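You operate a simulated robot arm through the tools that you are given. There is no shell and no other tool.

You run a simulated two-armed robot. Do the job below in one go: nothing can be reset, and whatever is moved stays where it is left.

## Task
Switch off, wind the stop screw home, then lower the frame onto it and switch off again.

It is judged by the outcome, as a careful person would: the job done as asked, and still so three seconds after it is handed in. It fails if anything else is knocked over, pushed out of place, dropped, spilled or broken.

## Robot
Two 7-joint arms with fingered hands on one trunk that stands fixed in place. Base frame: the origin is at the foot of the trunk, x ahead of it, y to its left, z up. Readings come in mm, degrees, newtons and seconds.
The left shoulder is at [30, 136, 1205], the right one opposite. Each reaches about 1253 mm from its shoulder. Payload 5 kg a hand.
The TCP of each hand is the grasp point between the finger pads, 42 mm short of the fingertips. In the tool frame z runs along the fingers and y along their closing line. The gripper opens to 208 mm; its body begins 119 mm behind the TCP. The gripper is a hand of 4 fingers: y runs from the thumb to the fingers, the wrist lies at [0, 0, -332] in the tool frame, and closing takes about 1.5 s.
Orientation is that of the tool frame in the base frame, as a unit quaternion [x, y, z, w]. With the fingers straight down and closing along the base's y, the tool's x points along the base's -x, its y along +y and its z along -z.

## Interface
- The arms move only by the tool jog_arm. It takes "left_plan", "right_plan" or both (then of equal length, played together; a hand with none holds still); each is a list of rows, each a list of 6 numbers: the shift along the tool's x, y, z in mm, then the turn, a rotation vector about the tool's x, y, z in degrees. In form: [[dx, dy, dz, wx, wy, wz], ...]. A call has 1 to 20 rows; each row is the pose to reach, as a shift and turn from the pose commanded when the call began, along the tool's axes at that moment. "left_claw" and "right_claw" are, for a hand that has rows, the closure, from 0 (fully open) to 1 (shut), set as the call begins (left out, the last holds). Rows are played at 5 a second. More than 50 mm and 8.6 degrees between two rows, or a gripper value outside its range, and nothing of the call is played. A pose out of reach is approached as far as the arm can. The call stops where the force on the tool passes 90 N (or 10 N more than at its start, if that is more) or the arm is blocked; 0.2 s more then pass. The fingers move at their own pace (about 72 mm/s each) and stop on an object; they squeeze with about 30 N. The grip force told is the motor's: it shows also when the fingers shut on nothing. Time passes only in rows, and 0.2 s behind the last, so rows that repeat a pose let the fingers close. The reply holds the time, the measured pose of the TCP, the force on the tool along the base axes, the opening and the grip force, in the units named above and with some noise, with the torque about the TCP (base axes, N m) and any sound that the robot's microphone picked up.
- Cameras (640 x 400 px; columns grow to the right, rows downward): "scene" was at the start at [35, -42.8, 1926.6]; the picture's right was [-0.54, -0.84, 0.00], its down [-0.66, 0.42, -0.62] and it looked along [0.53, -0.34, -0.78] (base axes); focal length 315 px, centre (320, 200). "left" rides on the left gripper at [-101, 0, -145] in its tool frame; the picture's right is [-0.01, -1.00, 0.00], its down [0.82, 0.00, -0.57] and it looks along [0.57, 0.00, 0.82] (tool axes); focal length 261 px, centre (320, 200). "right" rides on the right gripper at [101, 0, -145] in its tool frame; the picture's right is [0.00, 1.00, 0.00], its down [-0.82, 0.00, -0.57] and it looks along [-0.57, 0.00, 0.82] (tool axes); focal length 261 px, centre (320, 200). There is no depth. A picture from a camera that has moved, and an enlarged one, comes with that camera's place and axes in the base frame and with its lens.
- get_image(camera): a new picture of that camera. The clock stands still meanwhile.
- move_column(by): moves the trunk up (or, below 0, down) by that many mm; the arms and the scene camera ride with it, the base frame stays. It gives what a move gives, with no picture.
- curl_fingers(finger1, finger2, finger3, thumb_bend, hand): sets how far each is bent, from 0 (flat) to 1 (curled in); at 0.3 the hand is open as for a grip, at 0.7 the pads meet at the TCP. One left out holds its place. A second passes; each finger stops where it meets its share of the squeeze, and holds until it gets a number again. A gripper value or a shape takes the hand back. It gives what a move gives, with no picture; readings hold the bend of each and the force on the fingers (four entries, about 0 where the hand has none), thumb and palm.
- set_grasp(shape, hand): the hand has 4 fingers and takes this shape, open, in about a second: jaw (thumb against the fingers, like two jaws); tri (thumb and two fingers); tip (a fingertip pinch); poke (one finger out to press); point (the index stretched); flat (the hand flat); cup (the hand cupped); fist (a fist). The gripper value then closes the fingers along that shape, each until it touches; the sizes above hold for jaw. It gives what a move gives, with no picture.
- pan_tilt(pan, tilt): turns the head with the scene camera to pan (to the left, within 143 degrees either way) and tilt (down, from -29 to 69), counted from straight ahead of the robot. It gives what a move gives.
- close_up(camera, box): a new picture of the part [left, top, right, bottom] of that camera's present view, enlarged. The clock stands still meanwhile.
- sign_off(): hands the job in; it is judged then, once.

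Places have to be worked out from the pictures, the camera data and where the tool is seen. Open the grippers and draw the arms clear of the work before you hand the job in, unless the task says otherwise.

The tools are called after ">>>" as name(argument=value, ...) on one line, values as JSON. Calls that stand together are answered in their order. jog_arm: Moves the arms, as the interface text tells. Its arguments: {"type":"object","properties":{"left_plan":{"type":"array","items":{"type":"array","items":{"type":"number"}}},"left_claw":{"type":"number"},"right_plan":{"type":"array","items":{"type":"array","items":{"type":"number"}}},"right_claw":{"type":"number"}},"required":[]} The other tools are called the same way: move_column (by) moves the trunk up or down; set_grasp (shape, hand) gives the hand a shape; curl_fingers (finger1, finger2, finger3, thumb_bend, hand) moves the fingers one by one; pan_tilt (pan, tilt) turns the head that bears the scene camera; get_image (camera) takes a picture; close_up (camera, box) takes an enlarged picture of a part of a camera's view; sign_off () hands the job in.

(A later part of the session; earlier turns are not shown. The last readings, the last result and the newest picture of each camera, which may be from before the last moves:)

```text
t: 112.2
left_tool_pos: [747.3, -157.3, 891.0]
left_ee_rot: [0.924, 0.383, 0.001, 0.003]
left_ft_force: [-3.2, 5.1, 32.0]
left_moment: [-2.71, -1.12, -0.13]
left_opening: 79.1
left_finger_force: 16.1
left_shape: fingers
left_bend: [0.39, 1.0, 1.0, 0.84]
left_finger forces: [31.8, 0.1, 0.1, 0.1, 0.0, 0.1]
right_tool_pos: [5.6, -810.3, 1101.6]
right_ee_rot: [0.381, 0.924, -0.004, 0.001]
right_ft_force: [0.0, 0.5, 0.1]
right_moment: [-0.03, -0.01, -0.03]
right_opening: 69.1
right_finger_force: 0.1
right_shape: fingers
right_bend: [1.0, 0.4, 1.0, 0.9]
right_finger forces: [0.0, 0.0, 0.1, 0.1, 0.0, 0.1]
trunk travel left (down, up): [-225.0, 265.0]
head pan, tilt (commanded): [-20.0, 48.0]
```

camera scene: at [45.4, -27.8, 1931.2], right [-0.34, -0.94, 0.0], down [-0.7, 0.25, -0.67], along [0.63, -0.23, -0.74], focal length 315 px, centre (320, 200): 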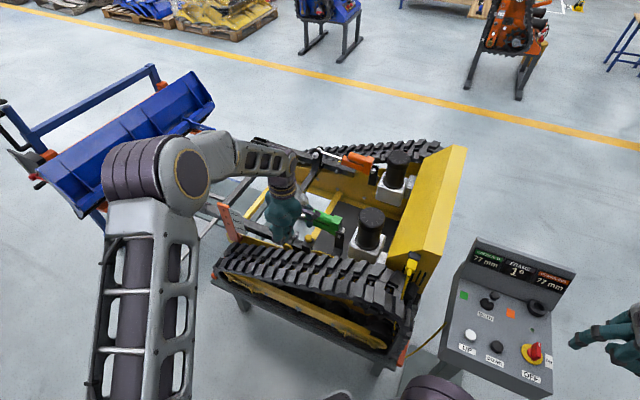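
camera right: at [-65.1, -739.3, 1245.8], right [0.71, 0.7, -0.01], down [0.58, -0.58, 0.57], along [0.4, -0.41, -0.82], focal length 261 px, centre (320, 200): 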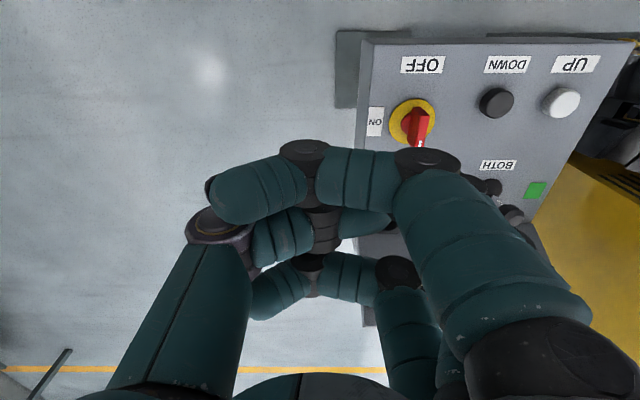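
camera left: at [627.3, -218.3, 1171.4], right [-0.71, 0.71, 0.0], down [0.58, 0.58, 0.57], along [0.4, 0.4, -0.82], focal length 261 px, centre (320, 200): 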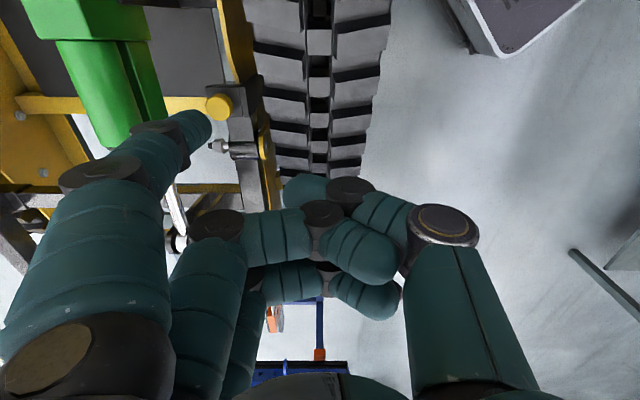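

Contact at the knob top comes at TCP z≈895, i.e. 24 mm above the block, so with a ~15 mm tall knob some stem or collar still shows beneath it. I need a lower-angle look from the left side: I lift off and, with the left hand opened flat-out of the view, go to a pose where its camera looks along -y at the knob.

>>> jog_arm(left_plan=[[0, 0, -40, 0, 0, 0], [0, 0, -80, 0, 0, 0], [0, 0, -120, 0, 0, 0], [0, -30, -160, 0, 0, -8.4], [0, -60, -170, 0, 0, -16.8], [0, -90, -170, 0, 0, -25.2], [0, -120, -170, 0, 0, -33.6], [10, -150, -170, 0, 0, -42], [20, -170, -170, 0, 0, -50.4], [30, -180, -170, 0, 0, -58.8], [40, -180, -170, 0, 0, -67.2], [50, -180, -170, 0, 0, -75.6], [60, -180, -170, 0, 0, -84], [70, -180, -170, 0, 0, -92.4], [80, -180, -170, 0, 0, -100.8], [90, -180, -170, 0, 0, -109.2], [100, -180, -170, 0, 0, -117.6], [110, -180, -170, 0, 0, -126], [110, -180, -170, 0, 0, -134.4], [110, -180, -170, 0, 0, -142.8]])

>>> set_grasp(hand="left", shape="jaw")

>>> get_image(camera="left")

>>> get_image(camera="scene")

```text
t: 116.3
left_tool_pos: [696.6, 48.2, 1057.9]
left_ee_rot: [-0.069, 0.998, 0.0, 0.001]
left_ft_force: [-0.5, -0.5, -1.3]
left_moment: [-0.02, 0.0, 0.04]
left_opening: 78.9
left_finger_force: 0.0
left_shape: fingers
left_bend: [0.4, 1.0, 1.0, 0.84]
left_finger forces: [0.0, 0.0, 0.0, 0.0, 0.0, 0.0]
right_tool_pos: [8.7, -810.8, 1102.2]
right_ee_rot: [0.381, 0.924, -0.004, 0.0]
right_ft_force: [0.0, 0.2, -0.2]
right_moment: [-0.04, -0.01, 0.04]
right_opening: 69.3
right_finger_force: 0.0
right_shape: fingers
right_bend: [1.0, 0.4, 1.0, 0.9]
right_finger forces: [0.1, 0.1, 0.0, 0.0, 0.0, 0.0]
trunk travel left (down, up): [-225.0, 265.0]
head pan, tilt (commanded): [-20.0, 48.0]
```

```text
t: 117.2
left_tool_pos: [695.8, 46.5, 1058.9]
left_ee_rot: [-0.068, 0.998, 0.0, 0.001]
left_ft_force: [0.7, 0.0, 0.2]
left_moment: [-0.01, 0.02, -0.02]
left_opening: 207.6
left_finger_force: 0.1
left_shape: jaw
left_bend: [0.3, 0.3, 0.3, 0.3]
left_finger forces: [0.0, 0.0, 0.0, 0.0, 0.1, 0.1]
right_tool_pos: [8.4, -810.4, 1102.2]
right_ee_rot: [0.382, 0.924, -0.003, -0.001]
right_ft_force: [0.4, -1.4, -0.4]
right_moment: [-0.02, -0.04, -0.01]
right_opening: 69.1
right_finger_force: 0.0
right_shape: fingers
right_bend: [1.0, 0.4, 1.0, 0.9]
right_finger forces: [0.0, 0.1, 0.0, 0.0, 0.0, 0.1]
trunk travel left (down, up): [-225.0, 265.0]
head pan, tilt (commanded): [-20.0, 48.0]
```

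```text
taken
camera left: at [795.0, 62.0, 1202.2], right [0.14, -0.99, 0.0], down [-0.81, -0.11, 0.57], along [-0.57, -0.08, -0.82], focal length 261 px, centre (320, 200)
```

left: 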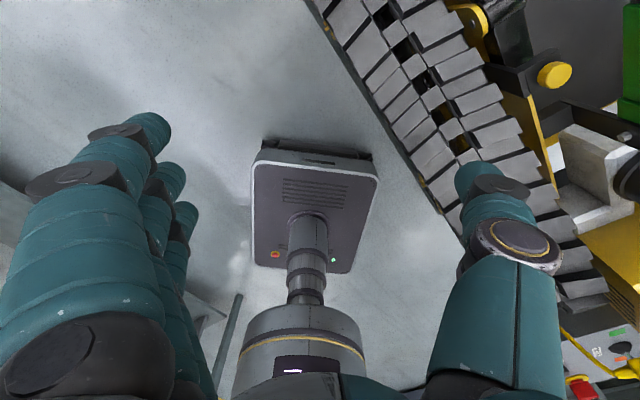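

```text
taken
camera scene: at [45.1, -28.8, 1931.1], right [-0.34, -0.94, 0.0], down [-0.7, 0.25, -0.67], along [0.63, -0.23, -0.74], focal length 315 px, centre (320, 200)
```

scene: 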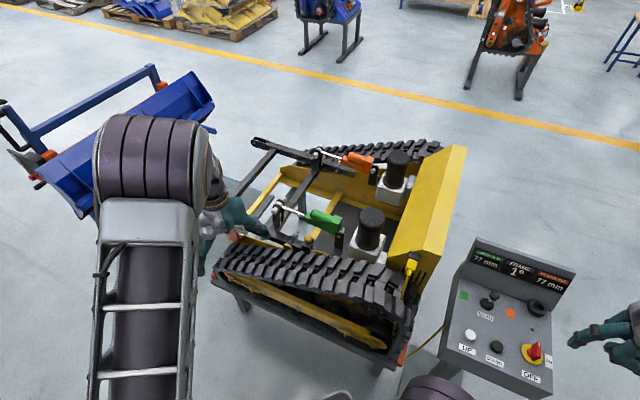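

From here the camera already sees the knob from the front-left. I zoom in.

>>> close_up(camera="left", box=[505, 40, 605, 120])

>>> close_up(camera="left", box=[530, 55, 580, 100])

```text
5.00 times, centred on (555, 80) of left
camera zoom: at [795.0, 62.0, 1202.2], right [0.14, -0.99, 0.0], down [-0.81, -0.11, 0.57], along [-0.57, -0.08, -0.82], focal length 1303 px, centre (-855, 800)
```

zoom: 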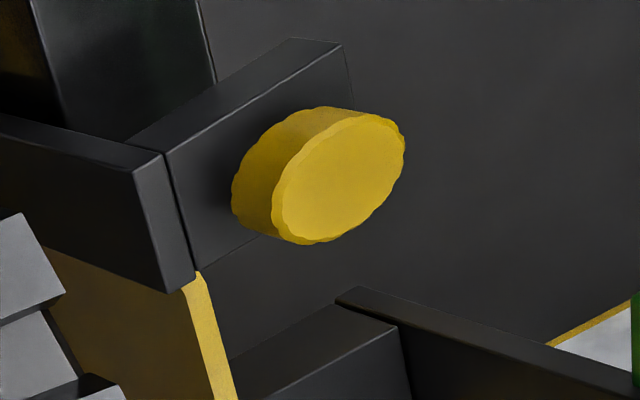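

```text
8.89 times, centred on (555, 78) of left
camera zoom: at [795.0, 62.0, 1202.2], right [0.14, -0.99, 0.0], down [-0.81, -0.11, 0.57], along [-0.57, -0.08, -0.82], focal length 2317 px, centre (-1769, 1289)
```

zoom: 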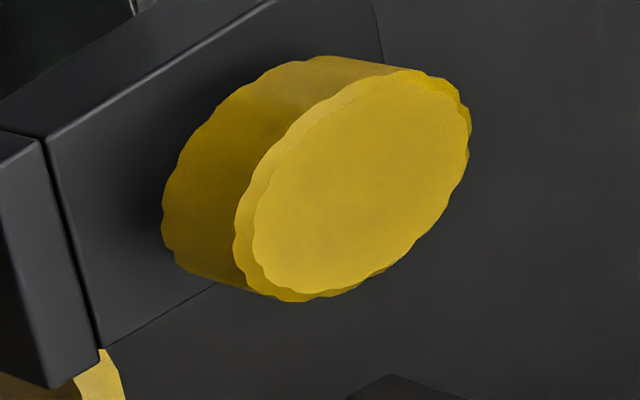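

The gap under the knob looks like ~9 mm still (about 12 mm at the start), so the screw has come down some but may have more to go. I return with the peg to the working side and test, with gentle press and small steps, whether the rim still turns.

>>> curl_fingers(hand="left", finger1=0.4, finger2=1.0, finger3=1.0, thumb_bend=0.35)

>>> curl_fingers(hand="left", finger2=1.0, thumb_bend=0.84)

>>> jog_arm(left_plan=[[0, 0, 0, 0, 0, 8.4], [0, 0, 0, 0, 0, 16.8], [0, 0, 0, 0, 0, 25.2], [0, 0, 0, 0, 0, 33.6], [0, 0, 0, 0, 0, 42], [0, 0, 0, 0, 0, 50.4], [0, 0, 0, 0, 0, 58.8], [0, 0, 0, 0, 0, 67.2], [0, -10, 0, 0, 0, 75.6], [2, -30, 0, 0, 0, 84], [5, -50, 0, 0, 0, 92.4], [8, -75, 0, 0, 0, 100.8], [11, -100, 0, 0, 0, 109.2], [14, -125, 0, 0, 0, 117.6], [17, -150, 0, 0, 0, 126], [20, -175, 10, 0, 0, 134.4], [22.8, -191.5, 32, 0, 0, 142.8]])

>>> close_up(camera="left", box=[200, 80, 248, 122])

>>> close_up(camera="scene", box=[303, 228, 335, 248])

```text
t: 118.2
left_tool_pos: [696.8, 47.2, 1058.3]
left_ee_rot: [-0.068, 0.998, 0.0, 0.001]
left_ft_force: [0.6, -0.5, 0.1]
left_moment: [0.01, -0.01, -0.02]
left_opening: 186.5
left_finger_force: 0.1
left_shape: fingers
left_bend: [0.4, 1.0, 1.0, 0.35]
left_finger forces: [0.0, 0.0, 0.0, 0.1, 0.1, 0.0]
right_tool_pos: [9.8, -810.6, 1101.0]
right_ee_rot: [0.381, 0.924, -0.003, -0.001]
right_ft_force: [-0.6, 0.7, 0.4]
right_moment: [-0.01, 0.01, -0.01]
right_opening: 69.3
right_finger_force: 0.1
right_shape: fingers
right_bend: [1.0, 0.4, 1.0, 0.9]
right_finger forces: [0.0, 0.1, 0.0, 0.1, 0.0, 0.0]
trunk travel left (down, up): [-225.0, 265.0]
head pan, tilt (commanded): [-20.0, 48.0]
```

```text
t: 119.2
left_tool_pos: [696.4, 49.7, 1058.6]
left_ee_rot: [-0.068, 0.998, 0.001, 0.002]
left_ft_force: [0.3, 0.1, -0.5]
left_moment: [-0.01, -0.01, 0.02]
left_opening: 81.2
left_finger_force: 0.0
left_shape: fingers
left_bend: [0.4, 1.0, 1.0, 0.8]
left_finger forces: [0.0, 0.0, 0.0, 0.0, 0.1, 0.1]
right_tool_pos: [8.8, -810.2, 1100.9]
right_ee_rot: [0.382, 0.924, -0.003, -0.001]
right_ft_force: [0.6, -0.3, 0.1]
right_moment: [-0.01, -0.03, 0.02]
right_opening: 69.3
right_finger_force: 0.1
right_shape: fingers
right_bend: [1.0, 0.4, 1.0, 0.9]
right_finger forces: [0.1, 0.0, 0.0, 0.0, 0.0, 0.0]
trunk travel left (down, up): [-225.0, 265.0]
head pan, tilt (commanded): [-20.0, 48.0]
```

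```text
t: 122.8
left_tool_pos: [701.0, -145.2, 1025.9]
left_ee_rot: [0.924, 0.383, 0.001, 0.0]
left_ft_force: [-0.7, 0.1, 0.4]
left_moment: [-0.02, 0.05, -0.02]
left_opening: 81.7
left_finger_force: 0.1
left_shape: fingers
left_bend: [0.4, 1.0, 1.0, 0.8]
left_finger forces: [0.0, 0.0, 0.1, 0.1, 0.1, 0.0]
right_tool_pos: [9.4, -810.7, 1102.2]
right_ee_rot: [0.382, 0.924, -0.004, -0.001]
right_ft_force: [-0.1, 0.4, -0.1]
right_moment: [0.05, 0.06, -0.01]
right_opening: 69.2
right_finger_force: 0.1
right_shape: fingers
right_bend: [1.0, 0.4, 1.0, 0.9]
right_finger forces: [0.1, 0.0, 0.0, 0.0, 0.0, 0.1]
trunk travel left (down, up): [-225.0, 265.0]
head pan, tilt (commanded): [-20.0, 48.0]
```

```text
9.52 times, centred on (224, 101) of left
camera zoom: at [629.1, -217.0, 1169.9], right [-0.71, 0.7, 0.0], down [0.58, 0.58, 0.57], along [0.4, 0.41, -0.82], focal length 2482 px, centre (1234, 1143)
```

zoom: 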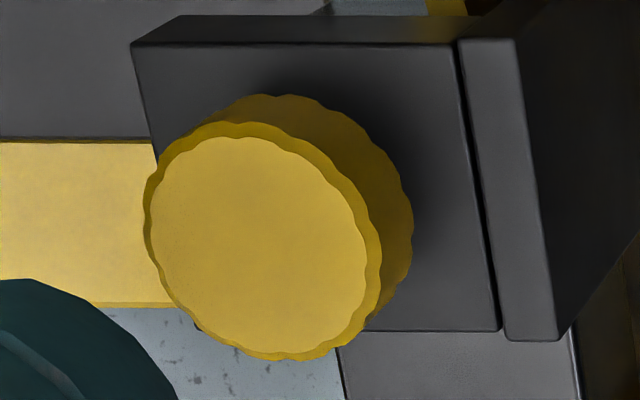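

```text
16.00 times, centred on (319, 238) of scene
camera zoom: at [46.1, -29.5, 1931.1], right [-0.34, -0.94, 0.0], down [-0.7, 0.25, -0.67], along [0.63, -0.23, -0.74], focal length 5038 px, centre (336, -408)
```

zoom: 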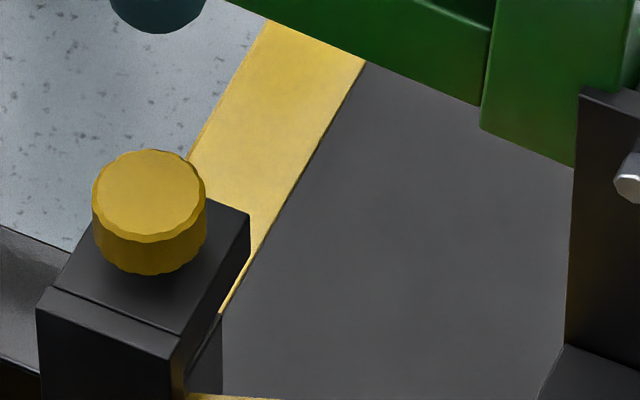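

I approach the knob square-on from the robot side (no steep entry), press lightly, then take small sideways steps while watching the rim and forces.

>>> jog_arm(left_plan=[[0, 0, 45, 0, 0, 0], [0, 0, 90, 0, 0, 0], [0, 0, 125, 0, 0, 0], [5, 0, 148, 0, 0, 0], [12, 0, 148, 0, 0, 0], [12, 10, 148, 0, 0, 0], [12, 21, 148, 0, 0, 0]])

>>> close_up(camera="left", box=[120, 70, 220, 140])

>>> jog_arm(left_plan=[[2.5, 0, 0, 0, 0, 0], [5, 0, 0, 0, 0, 0], [7.5, 0, 0, 0, 0, 0], [10, 0, 0, 0, 0, 0]])

>>> close_up(camera="left", box=[120, 70, 220, 140])

>>> jog_arm(left_plan=[[2.5, 0, 0, 0, 0, 0], [5, 0, 0, 0, 0, 0]])

>>> close_up(camera="left", box=[120, 70, 220, 140])

```text
t: 124.5
left_tool_pos: [721.3, -150.6, 877.3]
left_ee_rot: [0.924, 0.382, -0.001, 0.0]
left_ft_force: [-7.9, 3.1, 1.9]
left_moment: [-0.01, 0.26, -0.61]
left_opening: 71.7
left_finger_force: 4.3
left_shape: fingers
left_bend: [0.44, 1.0, 1.0, 0.8]
left_finger forces: [8.6, 0.0, 0.0, 0.0, 0.0, 0.0]
right_tool_pos: [8.1, -809.7, 1102.0]
right_ee_rot: [0.382, 0.924, -0.002, 0.001]
right_ft_force: [0.6, 0.4, 0.3]
right_moment: [0.04, 0.0, 0.01]
right_opening: 69.3
right_finger_force: 0.2
right_shape: fingers
right_bend: [1.0, 0.4, 1.0, 0.9]
right_finger forces: [0.0, 0.1, 0.0, 0.0, 0.1, 0.0]
trunk travel left (down, up): [-225.0, 265.0]
head pan, tilt (commanded): [-20.0, 48.0]
```

```text
5.71 times, centred on (170, 105) of left
camera zoom: at [650.2, -222.5, 1021.6], right [-0.71, 0.7, 0.0], down [0.58, 0.58, 0.57], along [0.4, 0.41, -0.82], focal length 1489 px, centre (1177, 743)
```

zoom: 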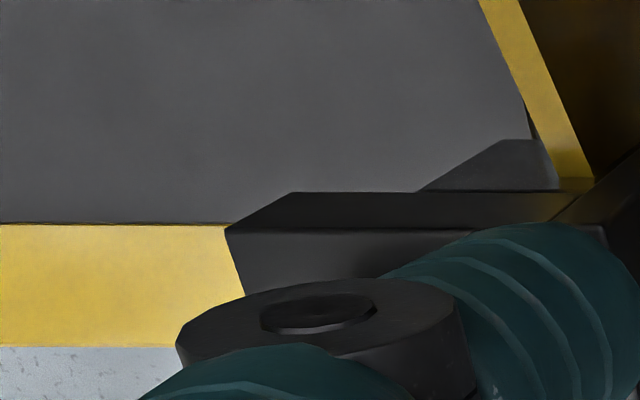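

```text
t: 125.5
left_tool_pos: [730.7, -142.8, 878.9]
left_ee_rot: [0.923, 0.384, 0.001, -0.001]
left_ft_force: [-8.0, 6.7, 1.7]
left_moment: [0.04, 0.14, -0.48]
left_opening: 68.7
left_finger_force: 5.3
left_shape: fingers
left_bend: [0.45, 1.0, 1.0, 0.8]
left_finger forces: [10.7, 0.0, 0.0, 0.0, 0.0, 0.0]
right_tool_pos: [8.2, -810.2, 1101.8]
right_ee_rot: [0.382, 0.924, -0.002, -0.001]
right_ft_force: [0.3, -0.4, -0.4]
right_moment: [0.02, -0.05, 0.01]
right_opening: 69.2
right_finger_force: 0.1
right_shape: fingers
right_bend: [1.0, 0.4, 1.0, 0.9]
right_finger forces: [0.1, 0.1, 0.0, 0.0, 0.0, 0.0]
trunk travel left (down, up): [-225.0, 265.0]
head pan, tilt (commanded): [-20.0, 48.0]
```

```text
5.71 times, centred on (170, 105) of left
camera zoom: at [658.4, -214.8, 1022.1], right [-0.71, 0.7, 0.0], down [0.58, 0.58, 0.57], along [0.4, 0.41, -0.82], focal length 1489 px, centre (1177, 743)
```

zoom: 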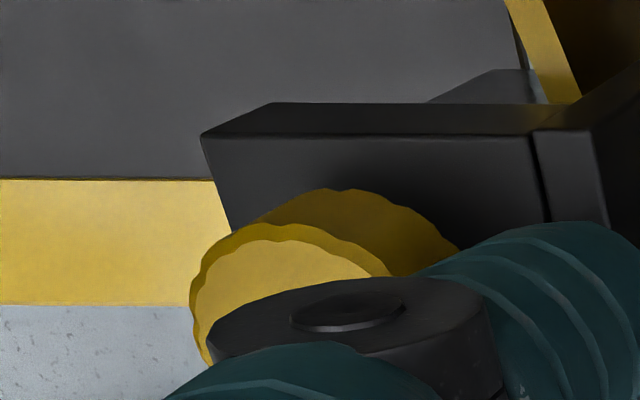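

```text
t: 126.0
left_tool_pos: [734.3, -140.3, 878.9]
left_ee_rot: [0.924, 0.382, 0.0, 0.001]
left_ft_force: [-8.6, 6.4, 0.1]
left_moment: [0.06, 0.25, -0.58]
left_opening: 68.1
left_finger_force: 5.1
left_shape: fingers
left_bend: [0.46, 1.0, 1.0, 0.8]
left_finger forces: [10.8, 0.0, 0.0, 0.0, 0.0, 0.0]
right_tool_pos: [8.3, -810.9, 1101.4]
right_ee_rot: [0.382, 0.924, -0.002, 0.0]
right_ft_force: [0.6, -0.2, -0.2]
right_moment: [0.01, 0.0, -0.04]
right_opening: 69.2
right_finger_force: 0.1
right_shape: fingers
right_bend: [1.0, 0.4, 1.0, 0.9]
right_finger forces: [0.1, 0.0, 0.0, 0.1, 0.0, 0.1]
trunk travel left (down, up): [-225.0, 265.0]
head pan, tilt (commanded): [-20.0, 48.0]
```

```text
5.71 times, centred on (170, 105) of left
camera zoom: at [661.7, -212.1, 1022.4], right [-0.71, 0.7, 0.0], down [0.58, 0.58, 0.57], along [0.4, 0.41, -0.82], focal length 1489 px, centre (1177, 743)
```

zoom: 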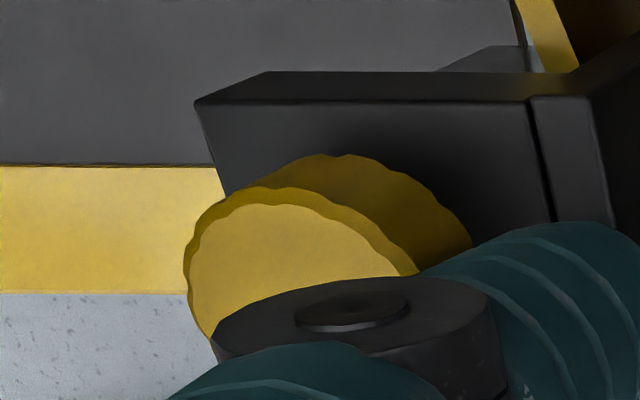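

Forces are inconclusive about rotation, but touching the knob's top is a precise gauge (baseline 894.9). I run about six more gentle strokes and then re-measure the top height by touch.

>>> jog_arm(left_plan=[[9, 0, 0, 0, 0, 0], [9, -19, 0, 0, 0, 0], [-21, -19, 0, 0, 0, 0], [-21, 0, 0, 0, 0, 0], [-11, 0, 0, 0, 0, 0], [-1, 0, 0, 0, 0, 0], [9, 0, 0, 0, 0, 0], [9, -19, 0, 0, 0, 0], [-21, -19, 0, 0, 0, 0], [-21, 0, 0, 0, 0, 0], [-11, 0, 0, 0, 0, 0], [-1, 0, 0, 0, 0, 0], [9, 0, 0, 0, 0, 0], [9, -19, 0, 0, 0, 0], [-21, -19, 0, 0, 0, 0], [-21, 0, 0, 0, 0, 0], [-11, 0, 0, 0, 0, 0], [-1, 0, 0, 0, 0, 0], [9, 0, 0, 0, 0, 0], [9, -19, 0, 0, 0, 0]])

>>> jog_arm(left_plan=[[-30, 0, 0, 0, 0, 0], [-30, 19, 0, 0, 0, 0], [-20, 19, 0, 0, 0, 0], [-10, 19, 0, 0, 0, 0], [0, 19, 0, 0, 0, 0], [0, 0, 0, 0, 0, 0], [-30, 0, 0, 0, 0, 0], [-30, 19, 0, 0, 0, 0], [-20, 19, 0, 0, 0, 0], [-10, 19, 0, 0, 0, 0], [0, 19, 0, 0, 0, 0], [0, 0, 0, 0, 0, 0], [-30, 0, 0, 0, 0, 0], [-30, 19, 0, 0, 0, 0], [-20, 19, 0, 0, 0, 0], [-10, 19, 0, 0, 0, 0], [0, 19, 0, 0, 0, 0], [0, 0, 0, 0, 0, 0]])

>>> jog_arm(left_plan=[[-17, 0, 0, 0, 0, 0], [-17, 0, -25, 0, 0, 0], [-17, 0, -48, 0, 0, 0], [-17, 18, -48, 0, 0, 0], [-17, 36.3, -48, 0, 0, 0], [-17, 36.3, -30, 0, 0, 0], [-17, 36.3, -22, 0, 0, 0]])

>>> jog_arm(left_plan=[[0, 0, 2, 0, 0, 0]])

>>> jog_arm(left_plan=[[0, 0, 2, 0, 0, 0]])

>>> jog_arm(left_plan=[[0, 0, 2, 0, 0, 0]])

>>> jog_arm(left_plan=[[0, 0, 2, 0, 0, 0]])

```text
t: 130.2
left_tool_pos: [729.1, -121.1, 878.6]
left_ee_rot: [0.924, 0.383, 0.001, 0.001]
left_ft_force: [0.0, 0.1, 0.4]
left_moment: [0.0, -0.04, 0.0]
left_opening: 80.3
left_finger_force: 0.1
left_shape: fingers
left_bend: [0.4, 1.0, 1.0, 0.8]
left_finger forces: [0.0, 0.0, 0.0, 0.0, 0.0, 0.0]
right_tool_pos: [7.3, -811.0, 1101.5]
right_ee_rot: [0.382, 0.924, -0.003, -0.001]
right_ft_force: [-1.1, -0.1, 0.0]
right_moment: [-0.04, -0.11, -0.02]
right_opening: 69.2
right_finger_force: 0.0
right_shape: fingers
right_bend: [1.0, 0.4, 1.0, 0.9]
right_finger forces: [0.0, 0.1, 0.0, 0.0, 0.0, 0.0]
trunk travel left (down, up): [-225.0, 265.0]
head pan, tilt (commanded): [-20.0, 48.0]
```

```text
t: 134.1
left_tool_pos: [727.5, -120.9, 878.4]
left_ee_rot: [0.924, 0.382, 0.001, 0.001]
left_ft_force: [-0.9, -0.5, -0.7]
left_moment: [-0.03, -0.06, 0.01]
left_opening: 80.3
left_finger_force: 0.1
left_shape: fingers
left_bend: [0.4, 1.0, 1.0, 0.8]
left_finger forces: [0.0, 0.0, 0.1, 0.1, 0.1, 0.0]
right_tool_pos: [7.9, -810.0, 1101.5]
right_ee_rot: [0.383, 0.924, -0.003, -0.001]
right_ft_force: [0.0, 0.2, 0.0]
right_moment: [0.0, -0.06, -0.01]
right_opening: 69.3
right_finger_force: 0.1
right_shape: fingers
right_bend: [1.0, 0.4, 1.0, 0.9]
right_finger forces: [0.0, 0.1, 0.1, 0.0, 0.1, 0.0]
trunk travel left (down, up): [-225.0, 265.0]
head pan, tilt (commanded): [-20.0, 48.0]
```

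```text
t: 135.7
left_tool_pos: [740.9, -158.2, 899.8]
left_ee_rot: [0.924, 0.383, 0.001, 0.001]
left_ft_force: [0.6, -0.7, 0.4]
left_moment: [0.02, 0.04, 0.01]
left_opening: 80.8
left_finger_force: 0.0
left_shape: fingers
left_bend: [0.4, 1.0, 1.0, 0.8]
left_finger forces: [0.0, 0.0, 0.0, 0.0, 0.1, 0.0]
right_tool_pos: [7.6, -810.6, 1100.7]
right_ee_rot: [0.382, 0.924, -0.003, -0.001]
right_ft_force: [0.1, -0.1, -1.1]
right_moment: [0.04, 0.02, 0.04]
right_opening: 69.3
right_finger_force: 0.0
right_shape: fingers
right_bend: [1.0, 0.4, 1.0, 0.9]
right_finger forces: [0.0, 0.0, 0.1, 0.0, 0.1, 0.0]
trunk travel left (down, up): [-225.0, 265.0]
head pan, tilt (commanded): [-20.0, 48.0]
```

```text
t: 136.1
left_tool_pos: [741.6, -158.1, 898.0]
left_ee_rot: [0.924, 0.382, 0.001, 0.001]
left_ft_force: [0.3, -0.9, 0.0]
left_moment: [-0.02, 0.01, -0.01]
left_opening: 81.0
left_finger_force: 0.0
left_shape: fingers
left_bend: [0.4, 1.0, 1.0, 0.8]
left_finger forces: [0.1, 0.1, 0.1, 0.0, 0.1, 0.0]
right_tool_pos: [9.1, -812.2, 1101.7]
right_ee_rot: [0.382, 0.924, -0.005, -0.001]
right_ft_force: [0.1, 0.3, 0.3]
right_moment: [-0.01, 0.03, -0.01]
right_opening: 69.3
right_finger_force: 0.1
right_shape: fingers
right_bend: [1.0, 0.4, 1.0, 0.9]
right_finger forces: [0.0, 0.0, 0.0, 0.0, 0.1, 0.0]
trunk travel left (down, up): [-225.0, 265.0]
head pan, tilt (commanded): [-20.0, 48.0]
```

```text
t: 136.4
left_tool_pos: [741.8, -158.8, 896.1]
left_ee_rot: [0.924, 0.383, 0.0, 0.001]
left_ft_force: [-1.1, 0.7, 3.9]
left_moment: [-0.4, -0.15, -0.1]
left_opening: 80.5
left_finger_force: 1.7
left_shape: fingers
left_bend: [0.4, 1.0, 1.0, 0.8]
left_finger forces: [4.0, 0.0, 0.0, 0.0, 0.1, 0.0]
right_tool_pos: [8.2, -810.8, 1103.0]
right_ee_rot: [0.381, 0.924, -0.002, 0.0]
right_ft_force: [-0.3, -0.7, -0.1]
right_moment: [0.01, -0.01, -0.01]
right_opening: 69.1
right_finger_force: 0.0
right_shape: fingers
right_bend: [1.0, 0.4, 1.0, 0.9]
right_finger forces: [0.1, 0.0, 0.0, 0.0, 0.0, 0.1]
trunk travel left (down, up): [-225.0, 265.0]
head pan, tilt (commanded): [-20.0, 48.0]
```

```text
t: 136.8
left_tool_pos: [741.2, -159.3, 894.9]
left_ee_rot: [0.923, 0.384, 0.001, 0.001]
left_ft_force: [-2.6, 2.6, 14.1]
left_moment: [-1.3, -0.51, -0.22]
left_opening: 80.6
left_finger_force: 7.4
left_shape: fingers
left_bend: [0.4, 1.0, 1.0, 0.8]
left_finger forces: [14.5, 0.0, 0.1, 0.0, 0.0, 0.0]
right_tool_pos: [7.4, -810.7, 1101.8]
right_ee_rot: [0.382, 0.924, -0.003, 0.0]
right_ft_force: [-0.1, 0.1, -0.4]
right_moment: [-0.03, 0.01, -0.04]
right_opening: 69.3
right_finger_force: 0.1
right_shape: fingers
right_bend: [1.0, 0.4, 1.0, 0.9]
right_finger forces: [0.0, 0.0, 0.0, 0.1, 0.0, 0.1]
trunk travel left (down, up): [-225.0, 265.0]
head pan, tilt (commanded): [-20.0, 48.0]
```

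```text
t: 137.2
left_tool_pos: [741.6, -159.1, 895.1]
left_ee_rot: [0.923, 0.384, 0.001, 0.002]
left_ft_force: [-6.6, 3.9, 28.2]
left_moment: [-2.56, -1.04, -0.37]
left_opening: 80.7
left_finger_force: 14.4
left_shape: fingers
left_bend: [0.39, 1.0, 1.0, 0.8]
left_finger forces: [28.5, 0.0, 0.0, 0.1, 0.1, 0.0]
right_tool_pos: [6.7, -810.4, 1101.8]
right_ee_rot: [0.382, 0.924, -0.003, 0.001]
right_ft_force: [-0.5, -0.8, -0.4]
right_moment: [0.03, 0.0, -0.01]
right_opening: 69.1
right_finger_force: 0.0
right_shape: fingers
right_bend: [1.0, 0.4, 1.0, 0.9]
right_finger forces: [0.0, 0.0, 0.1, 0.0, 0.0, 0.1]
trunk travel left (down, up): [-225.0, 265.0]
head pan, tilt (commanded): [-20.0, 48.0]
```

Touch readings (≈895–896) show no descent within noise, so I must find out whether the knob turns at all. I go back into contact and photograph the scalloped rim at high zoom in 1.5 mm steps.

>>> jog_arm(left_plan=[[0, 0, -20, 0, 0, 0], [0, 0, -40, 0, 0, 0], [0, -20, -40, 0, 0, 0], [0, -38, -40, 0, 0, 0], [-4, -38, -15, 0, 0, 0], [-4, -38, 8, 0, 0, 0], [-4, -28, 8, 0, 0, 0], [-4, -16, 8, 0, 0, 0]])

>>> close_up(camera="left", box=[140, 85, 210, 129])

>>> jog_arm(left_plan=[[5, 0, 0, 0, 0, 0]])

>>> close_up(camera="left", box=[140, 85, 210, 129])

>>> jog_arm(left_plan=[[1.5, 0, 0, 0, 0, 0]])

>>> close_up(camera="left", box=[140, 85, 210, 129])

>>> jog_arm(left_plan=[[1.5, 0, 0, 0, 0, 0]])

>>> close_up(camera="left", box=[140, 85, 210, 129])

```text
t: 139.1
left_tool_pos: [726.0, -149.8, 883.7]
left_ee_rot: [0.924, 0.383, -0.001, 0.0]
left_ft_force: [-5.7, 4.6, 1.3]
left_moment: [0.02, 0.12, -0.37]
left_opening: 70.0
left_finger_force: 3.7
left_shape: fingers
left_bend: [0.45, 1.0, 1.0, 0.8]
left_finger forces: [8.6, 0.0, 0.1, 0.0, 0.0, 0.0]
right_tool_pos: [8.8, -809.9, 1103.0]
right_ee_rot: [0.382, 0.924, -0.003, 0.0]
right_ft_force: [0.2, 0.4, -0.6]
right_moment: [0.01, 0.01, 0.0]
right_opening: 69.4
right_finger_force: 0.0
right_shape: fingers
right_bend: [1.0, 0.4, 1.0, 0.9]
right_finger forces: [0.1, 0.0, 0.0, 0.1, 0.0, 0.0]
trunk travel left (down, up): [-225.0, 265.0]
head pan, tilt (commanded): [-20.0, 48.0]
```

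```text
9.09 times, centred on (175, 107) of left
camera zoom: at [654.0, -220.5, 1028.2], right [-0.71, 0.7, 0.0], down [0.58, 0.58, 0.57], along [0.4, 0.41, -0.82], focal length 2370 px, centre (1638, 1046)
```

zoom: 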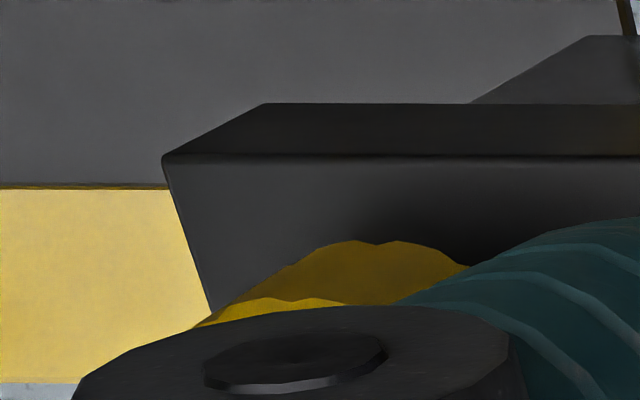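

```text
t: 139.4
left_tool_pos: [728.9, -146.6, 883.8]
left_ee_rot: [0.924, 0.383, 0.0, 0.0]
left_ft_force: [-9.6, 3.3, 1.9]
left_moment: [-0.04, 0.29, -0.76]
left_opening: 68.6
left_finger_force: 5.8
left_shape: fingers
left_bend: [0.45, 1.0, 1.0, 0.8]
left_finger forces: [10.4, 0.0, 0.0, 0.0, 0.0, 0.0]
right_tool_pos: [8.3, -809.4, 1101.1]
right_ee_rot: [0.382, 0.924, -0.003, 0.0]
right_ft_force: [-0.1, 0.2, 0.0]
right_moment: [0.0, -0.01, 0.03]
right_opening: 69.2
right_finger_force: 0.1
right_shape: fingers
right_bend: [1.0, 0.4, 1.0, 0.9]
right_finger forces: [0.0, 0.1, 0.1, 0.0, 0.0, 0.0]
trunk travel left (down, up): [-225.0, 265.0]
head pan, tilt (commanded): [-20.0, 48.0]
```

```text
9.09 times, centred on (175, 107) of left
camera zoom: at [656.9, -217.8, 1027.8], right [-0.71, 0.7, 0.0], down [0.58, 0.58, 0.57], along [0.4, 0.41, -0.82], focal length 2370 px, centre (1638, 1046)
```

zoom: 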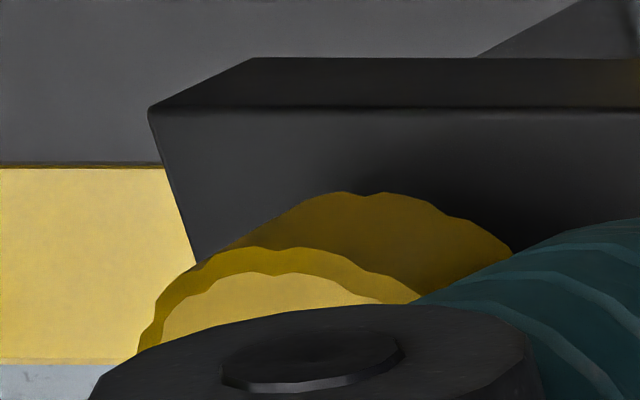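

```text
t: 139.8
left_tool_pos: [732.2, -145.3, 885.0]
left_ee_rot: [0.924, 0.383, 0.001, 0.0]
left_ft_force: [-7.5, 5.6, 1.4]
left_moment: [0.13, 0.27, -0.49]
left_opening: 68.7
left_finger_force: 4.5
left_shape: fingers
left_bend: [0.46, 1.0, 1.0, 0.8]
left_finger forces: [9.6, 0.0, 0.0, 0.0, 0.0, 0.0]
right_tool_pos: [8.5, -809.2, 1102.4]
right_ee_rot: [0.381, 0.925, -0.003, 0.0]
right_ft_force: [-0.5, -0.8, -0.4]
right_moment: [0.0, 0.01, 0.01]
right_opening: 69.3
right_finger_force: 0.1
right_shape: fingers
right_bend: [1.0, 0.4, 1.0, 0.9]
right_finger forces: [0.0, 0.0, 0.0, 0.1, 0.0, 0.0]
trunk travel left (down, up): [-225.0, 265.0]
head pan, tilt (commanded): [-20.0, 48.0]
```

```text
9.09 times, centred on (175, 107) of left
camera zoom: at [659.0, -216.3, 1028.1], right [-0.71, 0.7, 0.0], down [0.58, 0.58, 0.57], along [0.4, 0.41, -0.82], focal length 2370 px, centre (1638, 1046)
```

zoom: 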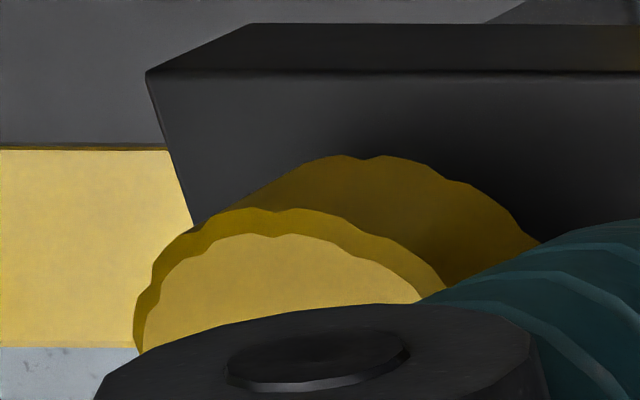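

```text
t: 140.2
left_tool_pos: [732.3, -144.2, 884.4]
left_ee_rot: [0.924, 0.383, 0.0, 0.001]
left_ft_force: [-8.6, 3.9, 1.9]
left_moment: [0.07, 0.27, -0.53]
left_opening: 68.1
left_finger_force: 5.2
left_shape: fingers
left_bend: [0.46, 1.0, 1.0, 0.8]
left_finger forces: [9.9, 0.1, 0.0, 0.0, 0.0, 0.0]
right_tool_pos: [8.2, -811.1, 1102.3]
right_ee_rot: [0.382, 0.924, -0.002, 0.0]
right_ft_force: [0.0, 0.7, -0.8]
right_moment: [-0.03, 0.01, 0.02]
right_opening: 69.4
right_finger_force: 0.0
right_shape: fingers
right_bend: [1.0, 0.4, 1.0, 0.9]
right_finger forces: [0.1, 0.0, 0.0, 0.0, 0.1, 0.1]
trunk travel left (down, up): [-225.0, 265.0]
head pan, tilt (commanded): [-20.0, 48.0]
```

```text
9.09 times, centred on (175, 107) of left
camera zoom: at [660.0, -215.5, 1028.3], right [-0.71, 0.7, 0.0], down [0.58, 0.58, 0.57], along [0.4, 0.41, -0.82], focal length 2370 px, centre (1638, 1046)
```

zoom: 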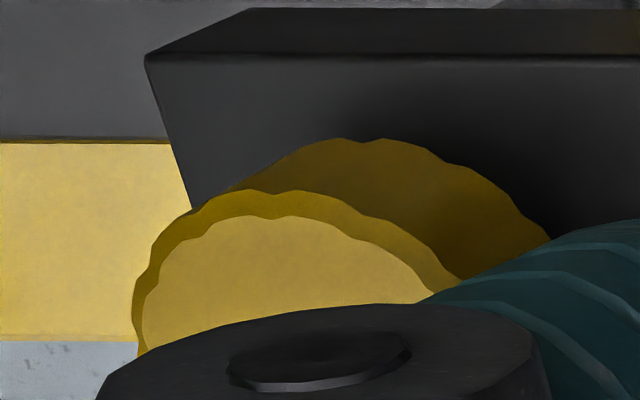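

The rim's notches stay fixed relative to the block while the peg moves: the peg is sliding and the knob is not turning this way. I test the opposite direction with the same light contact, in small steps.

>>> jog_arm(left_plan=[[-2, 0, 0, 0, 0, 0]])

>>> close_up(camera="left", box=[140, 85, 210, 129])

>>> jog_arm(left_plan=[[-2, 0, 0, 0, 0, 0]])

>>> close_up(camera="left", box=[140, 85, 210, 129])

>>> jog_arm(left_plan=[[-2, 0, 0, 0, 0, 0]])

>>> close_up(camera="left", box=[140, 85, 210, 129])

```text
t: 140.7
left_tool_pos: [732.9, -144.1, 883.2]
left_ee_rot: [0.924, 0.383, 0.001, 0.001]
left_ft_force: [-5.5, 8.9, 2.6]
left_moment: [0.07, 0.05, -0.08]
left_opening: 68.8
left_finger_force: 5.3
left_shape: fingers
left_bend: [0.46, 1.0, 1.0, 0.8]
left_finger forces: [9.8, 0.0, 0.1, 0.1, 0.0, 0.0]
right_tool_pos: [9.0, -810.5, 1101.0]
right_ee_rot: [0.381, 0.925, -0.003, 0.0]
right_ft_force: [-0.7, -0.7, 0.0]
right_moment: [0.01, -0.02, -0.02]
right_opening: 69.3
right_finger_force: 0.0
right_shape: fingers
right_bend: [1.0, 0.4, 1.0, 0.9]
right_finger forces: [0.0, 0.1, 0.1, 0.1, 0.1, 0.0]
trunk travel left (down, up): [-225.0, 265.0]
head pan, tilt (commanded): [-20.0, 48.0]
```

```text
9.09 times, centred on (175, 107) of left
camera zoom: at [659.7, -215.7, 1028.2], right [-0.71, 0.7, 0.0], down [0.58, 0.58, 0.57], along [0.4, 0.41, -0.82], focal length 2370 px, centre (1638, 1046)
```

zoom: 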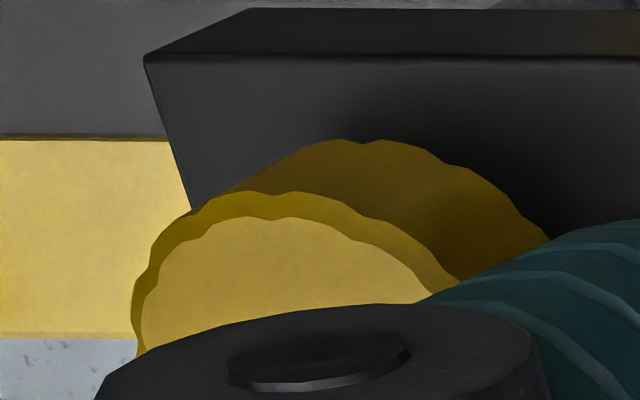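

```text
t: 141.1
left_tool_pos: [731.3, -145.9, 884.6]
left_ee_rot: [0.923, 0.384, 0.0, 0.001]
left_ft_force: [-5.1, 8.6, 3.3]
left_moment: [-0.01, 0.01, -0.15]
left_opening: 68.5
left_finger_force: 5.1
left_shape: fingers
left_bend: [0.46, 1.0, 1.0, 0.8]
left_finger forces: [10.1, 0.1, 0.0, 0.0, 0.0, 0.0]
right_tool_pos: [7.1, -811.1, 1101.1]
right_ee_rot: [0.382, 0.924, -0.004, 0.001]
right_ft_force: [0.1, -0.1, -0.1]
right_moment: [-0.01, -0.03, -0.02]
right_opening: 69.1
right_finger_force: 0.0
right_shape: fingers
right_bend: [1.0, 0.4, 1.0, 0.9]
right_finger forces: [0.0, 0.0, 0.0, 0.0, 0.0, 0.1]
trunk travel left (down, up): [-225.0, 265.0]
head pan, tilt (commanded): [-20.0, 48.0]
```

```text
9.09 times, centred on (175, 107) of left
camera zoom: at [657.5, -217.9, 1028.2], right [-0.71, 0.7, 0.0], down [0.58, 0.58, 0.57], along [0.4, 0.41, -0.82], focal length 2370 px, centre (1638, 1046)
```

zoom: 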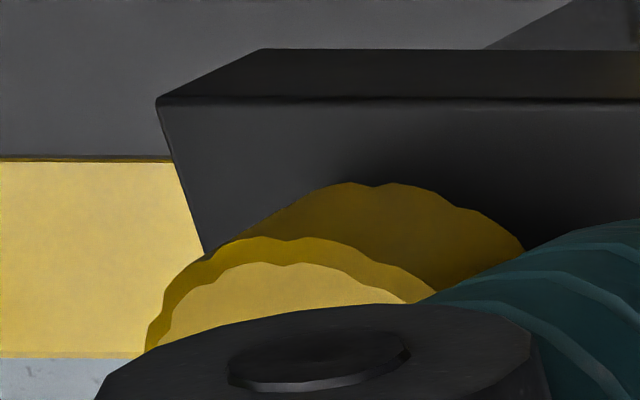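

```text
t: 141.4
left_tool_pos: [727.6, -148.9, 883.2]
left_ee_rot: [0.924, 0.383, 0.001, 0.002]
left_ft_force: [-6.6, 7.7, 3.4]
left_moment: [-0.05, 0.08, -0.32]
left_opening: 68.5
left_finger_force: 5.0
left_shape: fingers
left_bend: [0.46, 1.0, 1.0, 0.8]
left_finger forces: [9.6, 0.0, 0.1, 0.1, 0.1, 0.0]
right_tool_pos: [7.8, -809.2, 1101.2]
right_ee_rot: [0.383, 0.924, -0.003, 0.0]
right_ft_force: [-0.5, 0.5, 0.1]
right_moment: [0.02, 0.0, -0.01]
right_opening: 69.5
right_finger_force: 0.2
right_shape: fingers
right_bend: [1.0, 0.4, 1.0, 0.9]
right_finger forces: [0.1, 0.0, 0.0, 0.0, 0.1, 0.0]
trunk travel left (down, up): [-225.0, 265.0]
head pan, tilt (commanded): [-20.0, 48.0]
```

```text
9.09 times, centred on (175, 107) of left
camera zoom: at [655.6, -220.3, 1028.3], right [-0.71, 0.7, 0.0], down [0.58, 0.58, 0.57], along [0.4, 0.41, -0.82], focal length 2370 px, centre (1638, 1046)
```

zoom: 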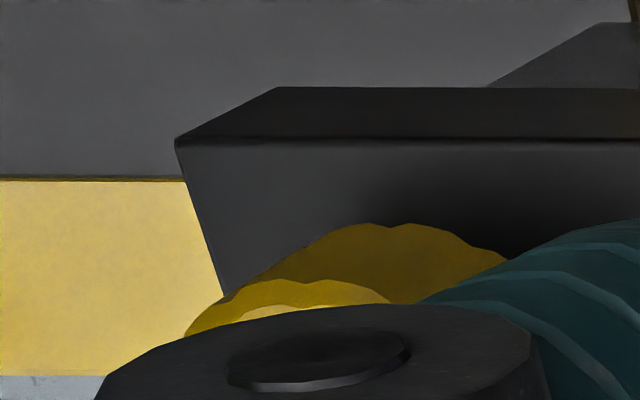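

Light contact turns it neither way. I now try a firm push in the counter-clockwise sense, with the stiff direction, from the knob's front-robot corner, and check the rim before and after.

>>> jog_arm(left_plan=[[0, -12, 0, 0, 0, 0], [0, -22, 0, 0, 0, 0], [12, -22, 0, 0, 0, 0], [26, -22, 0, 0, 0, 0], [26, -8, 0, 0, 0, 0], [26, 5, 0, 0, 0, 0]])

>>> close_up(camera="left", box=[130, 70, 230, 140])

>>> jog_arm(left_plan=[[-4, 0, 0, 0, 0, 0], [-8, 0, 0, 0, 0, 0], [-11, 0, 0, 0, 0, 0], [-14, 0, 0, 0, 0, 0]])

>>> close_up(camera="left", box=[130, 70, 230, 140])

```text
t: 142.8
left_tool_pos: [751.6, -131.6, 883.1]
left_ee_rot: [0.923, 0.384, 0.0, 0.0]
left_ft_force: [0.7, 7.9, -1.2]
left_moment: [0.4, -0.01, 0.32]
left_opening: 73.6
left_finger_force: 3.8
left_shape: fingers
left_bend: [0.43, 1.0, 1.0, 0.8]
left_finger forces: [8.3, 0.0, 0.0, 0.0, 0.1, 0.1]
right_tool_pos: [10.5, -810.3, 1101.2]
right_ee_rot: [0.382, 0.924, -0.003, -0.001]
right_ft_force: [0.3, 0.7, 0.5]
right_moment: [-0.03, -0.01, 0.02]
right_opening: 69.2
right_finger_force: 0.1
right_shape: fingers
right_bend: [1.0, 0.4, 1.0, 0.9]
right_finger forces: [0.0, 0.0, 0.0, 0.0, 0.0, 0.0]
trunk travel left (down, up): [-225.0, 265.0]
head pan, tilt (commanded): [-20.0, 48.0]
```

```text
5.71 times, centred on (180, 105) of left
camera zoom: at [678.5, -203.3, 1027.2], right [-0.71, 0.7, 0.0], down [0.58, 0.58, 0.57], along [0.4, 0.41, -0.82], focal length 1489 px, centre (1120, 743)
```

zoom: 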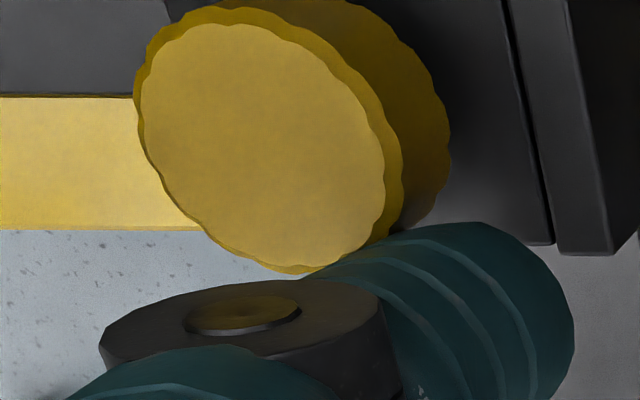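

```text
t: 143.8
left_tool_pos: [731.4, -153.4, 883.5]
left_ee_rot: [0.926, 0.379, -0.002, 0.0]
left_ft_force: [-15.5, 1.0, 1.1]
left_moment: [0.11, 0.32, -1.08]
left_opening: 63.8
left_finger_force: 6.5
left_shape: fingers
left_bend: [0.48, 1.0, 1.0, 0.8]
left_finger forces: [13.5, 0.1, 0.1, 0.0, 0.0, 0.1]
right_tool_pos: [3.5, -813.9, 1100.0]
right_ee_rot: [0.383, 0.924, -0.002, 0.0]
right_ft_force: [-1.1, -1.5, -1.2]
right_moment: [0.21, -0.15, -0.04]
right_opening: 69.0
right_finger_force: 0.1
right_shape: fingers
right_bend: [1.0, 0.4, 1.0, 0.9]
right_finger forces: [0.0, 0.0, 0.0, 0.0, 0.0, 0.1]
trunk travel left (down, up): [-225.0, 265.0]
head pan, tilt (commanded): [-20.0, 48.0]
```

```text
5.71 times, centred on (180, 105) of left
camera zoom: at [659.5, -224.5, 1028.7], right [-0.7, 0.71, 0.0], down [0.58, 0.58, 0.57], along [0.4, 0.4, -0.82], focal length 1489 px, centre (1120, 743)
```

zoom: 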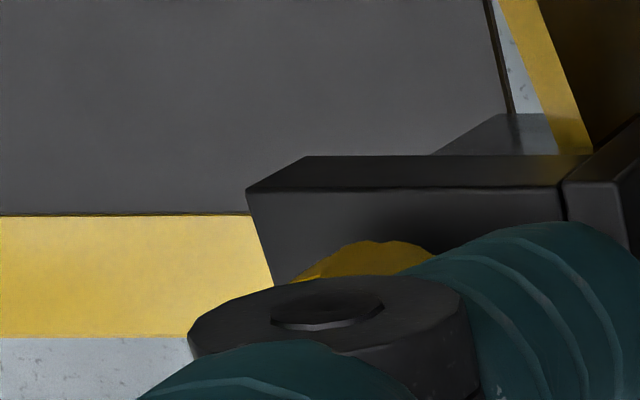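

Stick-slip makes this ambiguous. I need a mark on the knob to track; I retreat to the raised vantage pose and look for texture on the knob's top at very high zoom.

>>> jog_arm(left_plan=[[0, -14, 0, 0, 0, 0], [-5, -27, 0, 0, 0, 0], [-15, -27, -30, 0, 0, 0], [-25, -27, -70, 0, 0, 0], [-29, -27, -110, 0, 0, 0], [-29, -27, -143, 0, 0, 0]])

>>> close_up(camera="left", box=[206, 86, 240, 118])

>>> close_up(camera="left", box=[212, 96, 228, 106])

>>> close_up(camera="scene", box=[306, 234, 316, 242])

```text
t: 145.2
left_tool_pos: [699.2, -144.7, 1028.1]
left_ee_rot: [0.924, 0.382, -0.001, 0.0]
left_ft_force: [-0.6, -0.8, 0.1]
left_moment: [0.01, -0.13, -0.03]
left_opening: 80.6
left_finger_force: 0.1
left_shape: fingers
left_bend: [0.4, 1.0, 1.0, 0.8]
left_finger forces: [0.0, 0.0, 0.0, 0.0, 0.0, 0.0]
right_tool_pos: [7.2, -810.5, 1101.5]
right_ee_rot: [0.382, 0.924, -0.002, 0.0]
right_ft_force: [-0.5, 0.8, -0.4]
right_moment: [-0.02, -0.05, 0.0]
right_opening: 69.2
right_finger_force: 0.1
right_shape: fingers
right_bend: [1.0, 0.4, 1.0, 0.9]
right_finger forces: [0.1, 0.0, 0.0, 0.0, 0.0, 0.0]
trunk travel left (down, up): [-225.0, 265.0]
head pan, tilt (commanded): [-20.0, 48.0]
```

```text
12.50 times, centred on (223, 102) of left
camera zoom: at [626.7, -217.1, 1172.0], right [-0.71, 0.7, 0.0], down [0.58, 0.58, 0.57], along [0.4, 0.41, -0.82], focal length 3258 px, centre (1532, 1425)
```

zoom: 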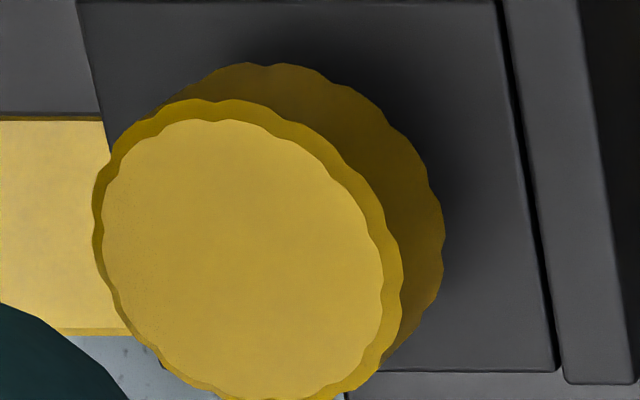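

```text
16.00 times, centred on (220, 101) of left
camera zoom: at [626.7, -217.1, 1172.0], right [-0.71, 0.7, 0.0], down [0.58, 0.58, 0.57], along [0.4, 0.41, -0.82], focal length 4170 px, centre (1920, 1784)
```

zoom: 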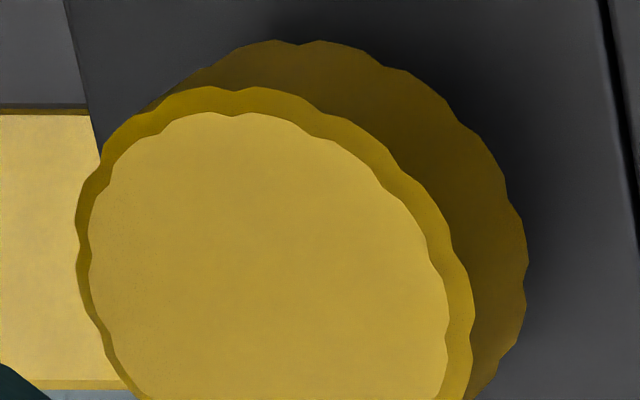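

```text
16.00 times, centred on (311, 238) of scene
camera zoom: at [44.1, -28.7, 1931.2], right [-0.34, -0.94, 0.0], down [-0.7, 0.25, -0.67], along [0.63, -0.23, -0.74], focal length 5038 px, centre (464, -408)
```

zoom: 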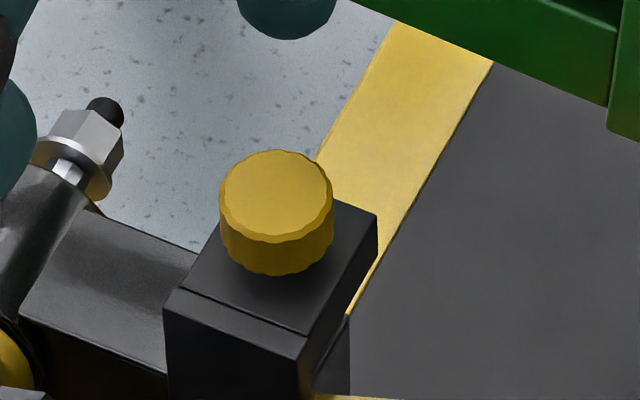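

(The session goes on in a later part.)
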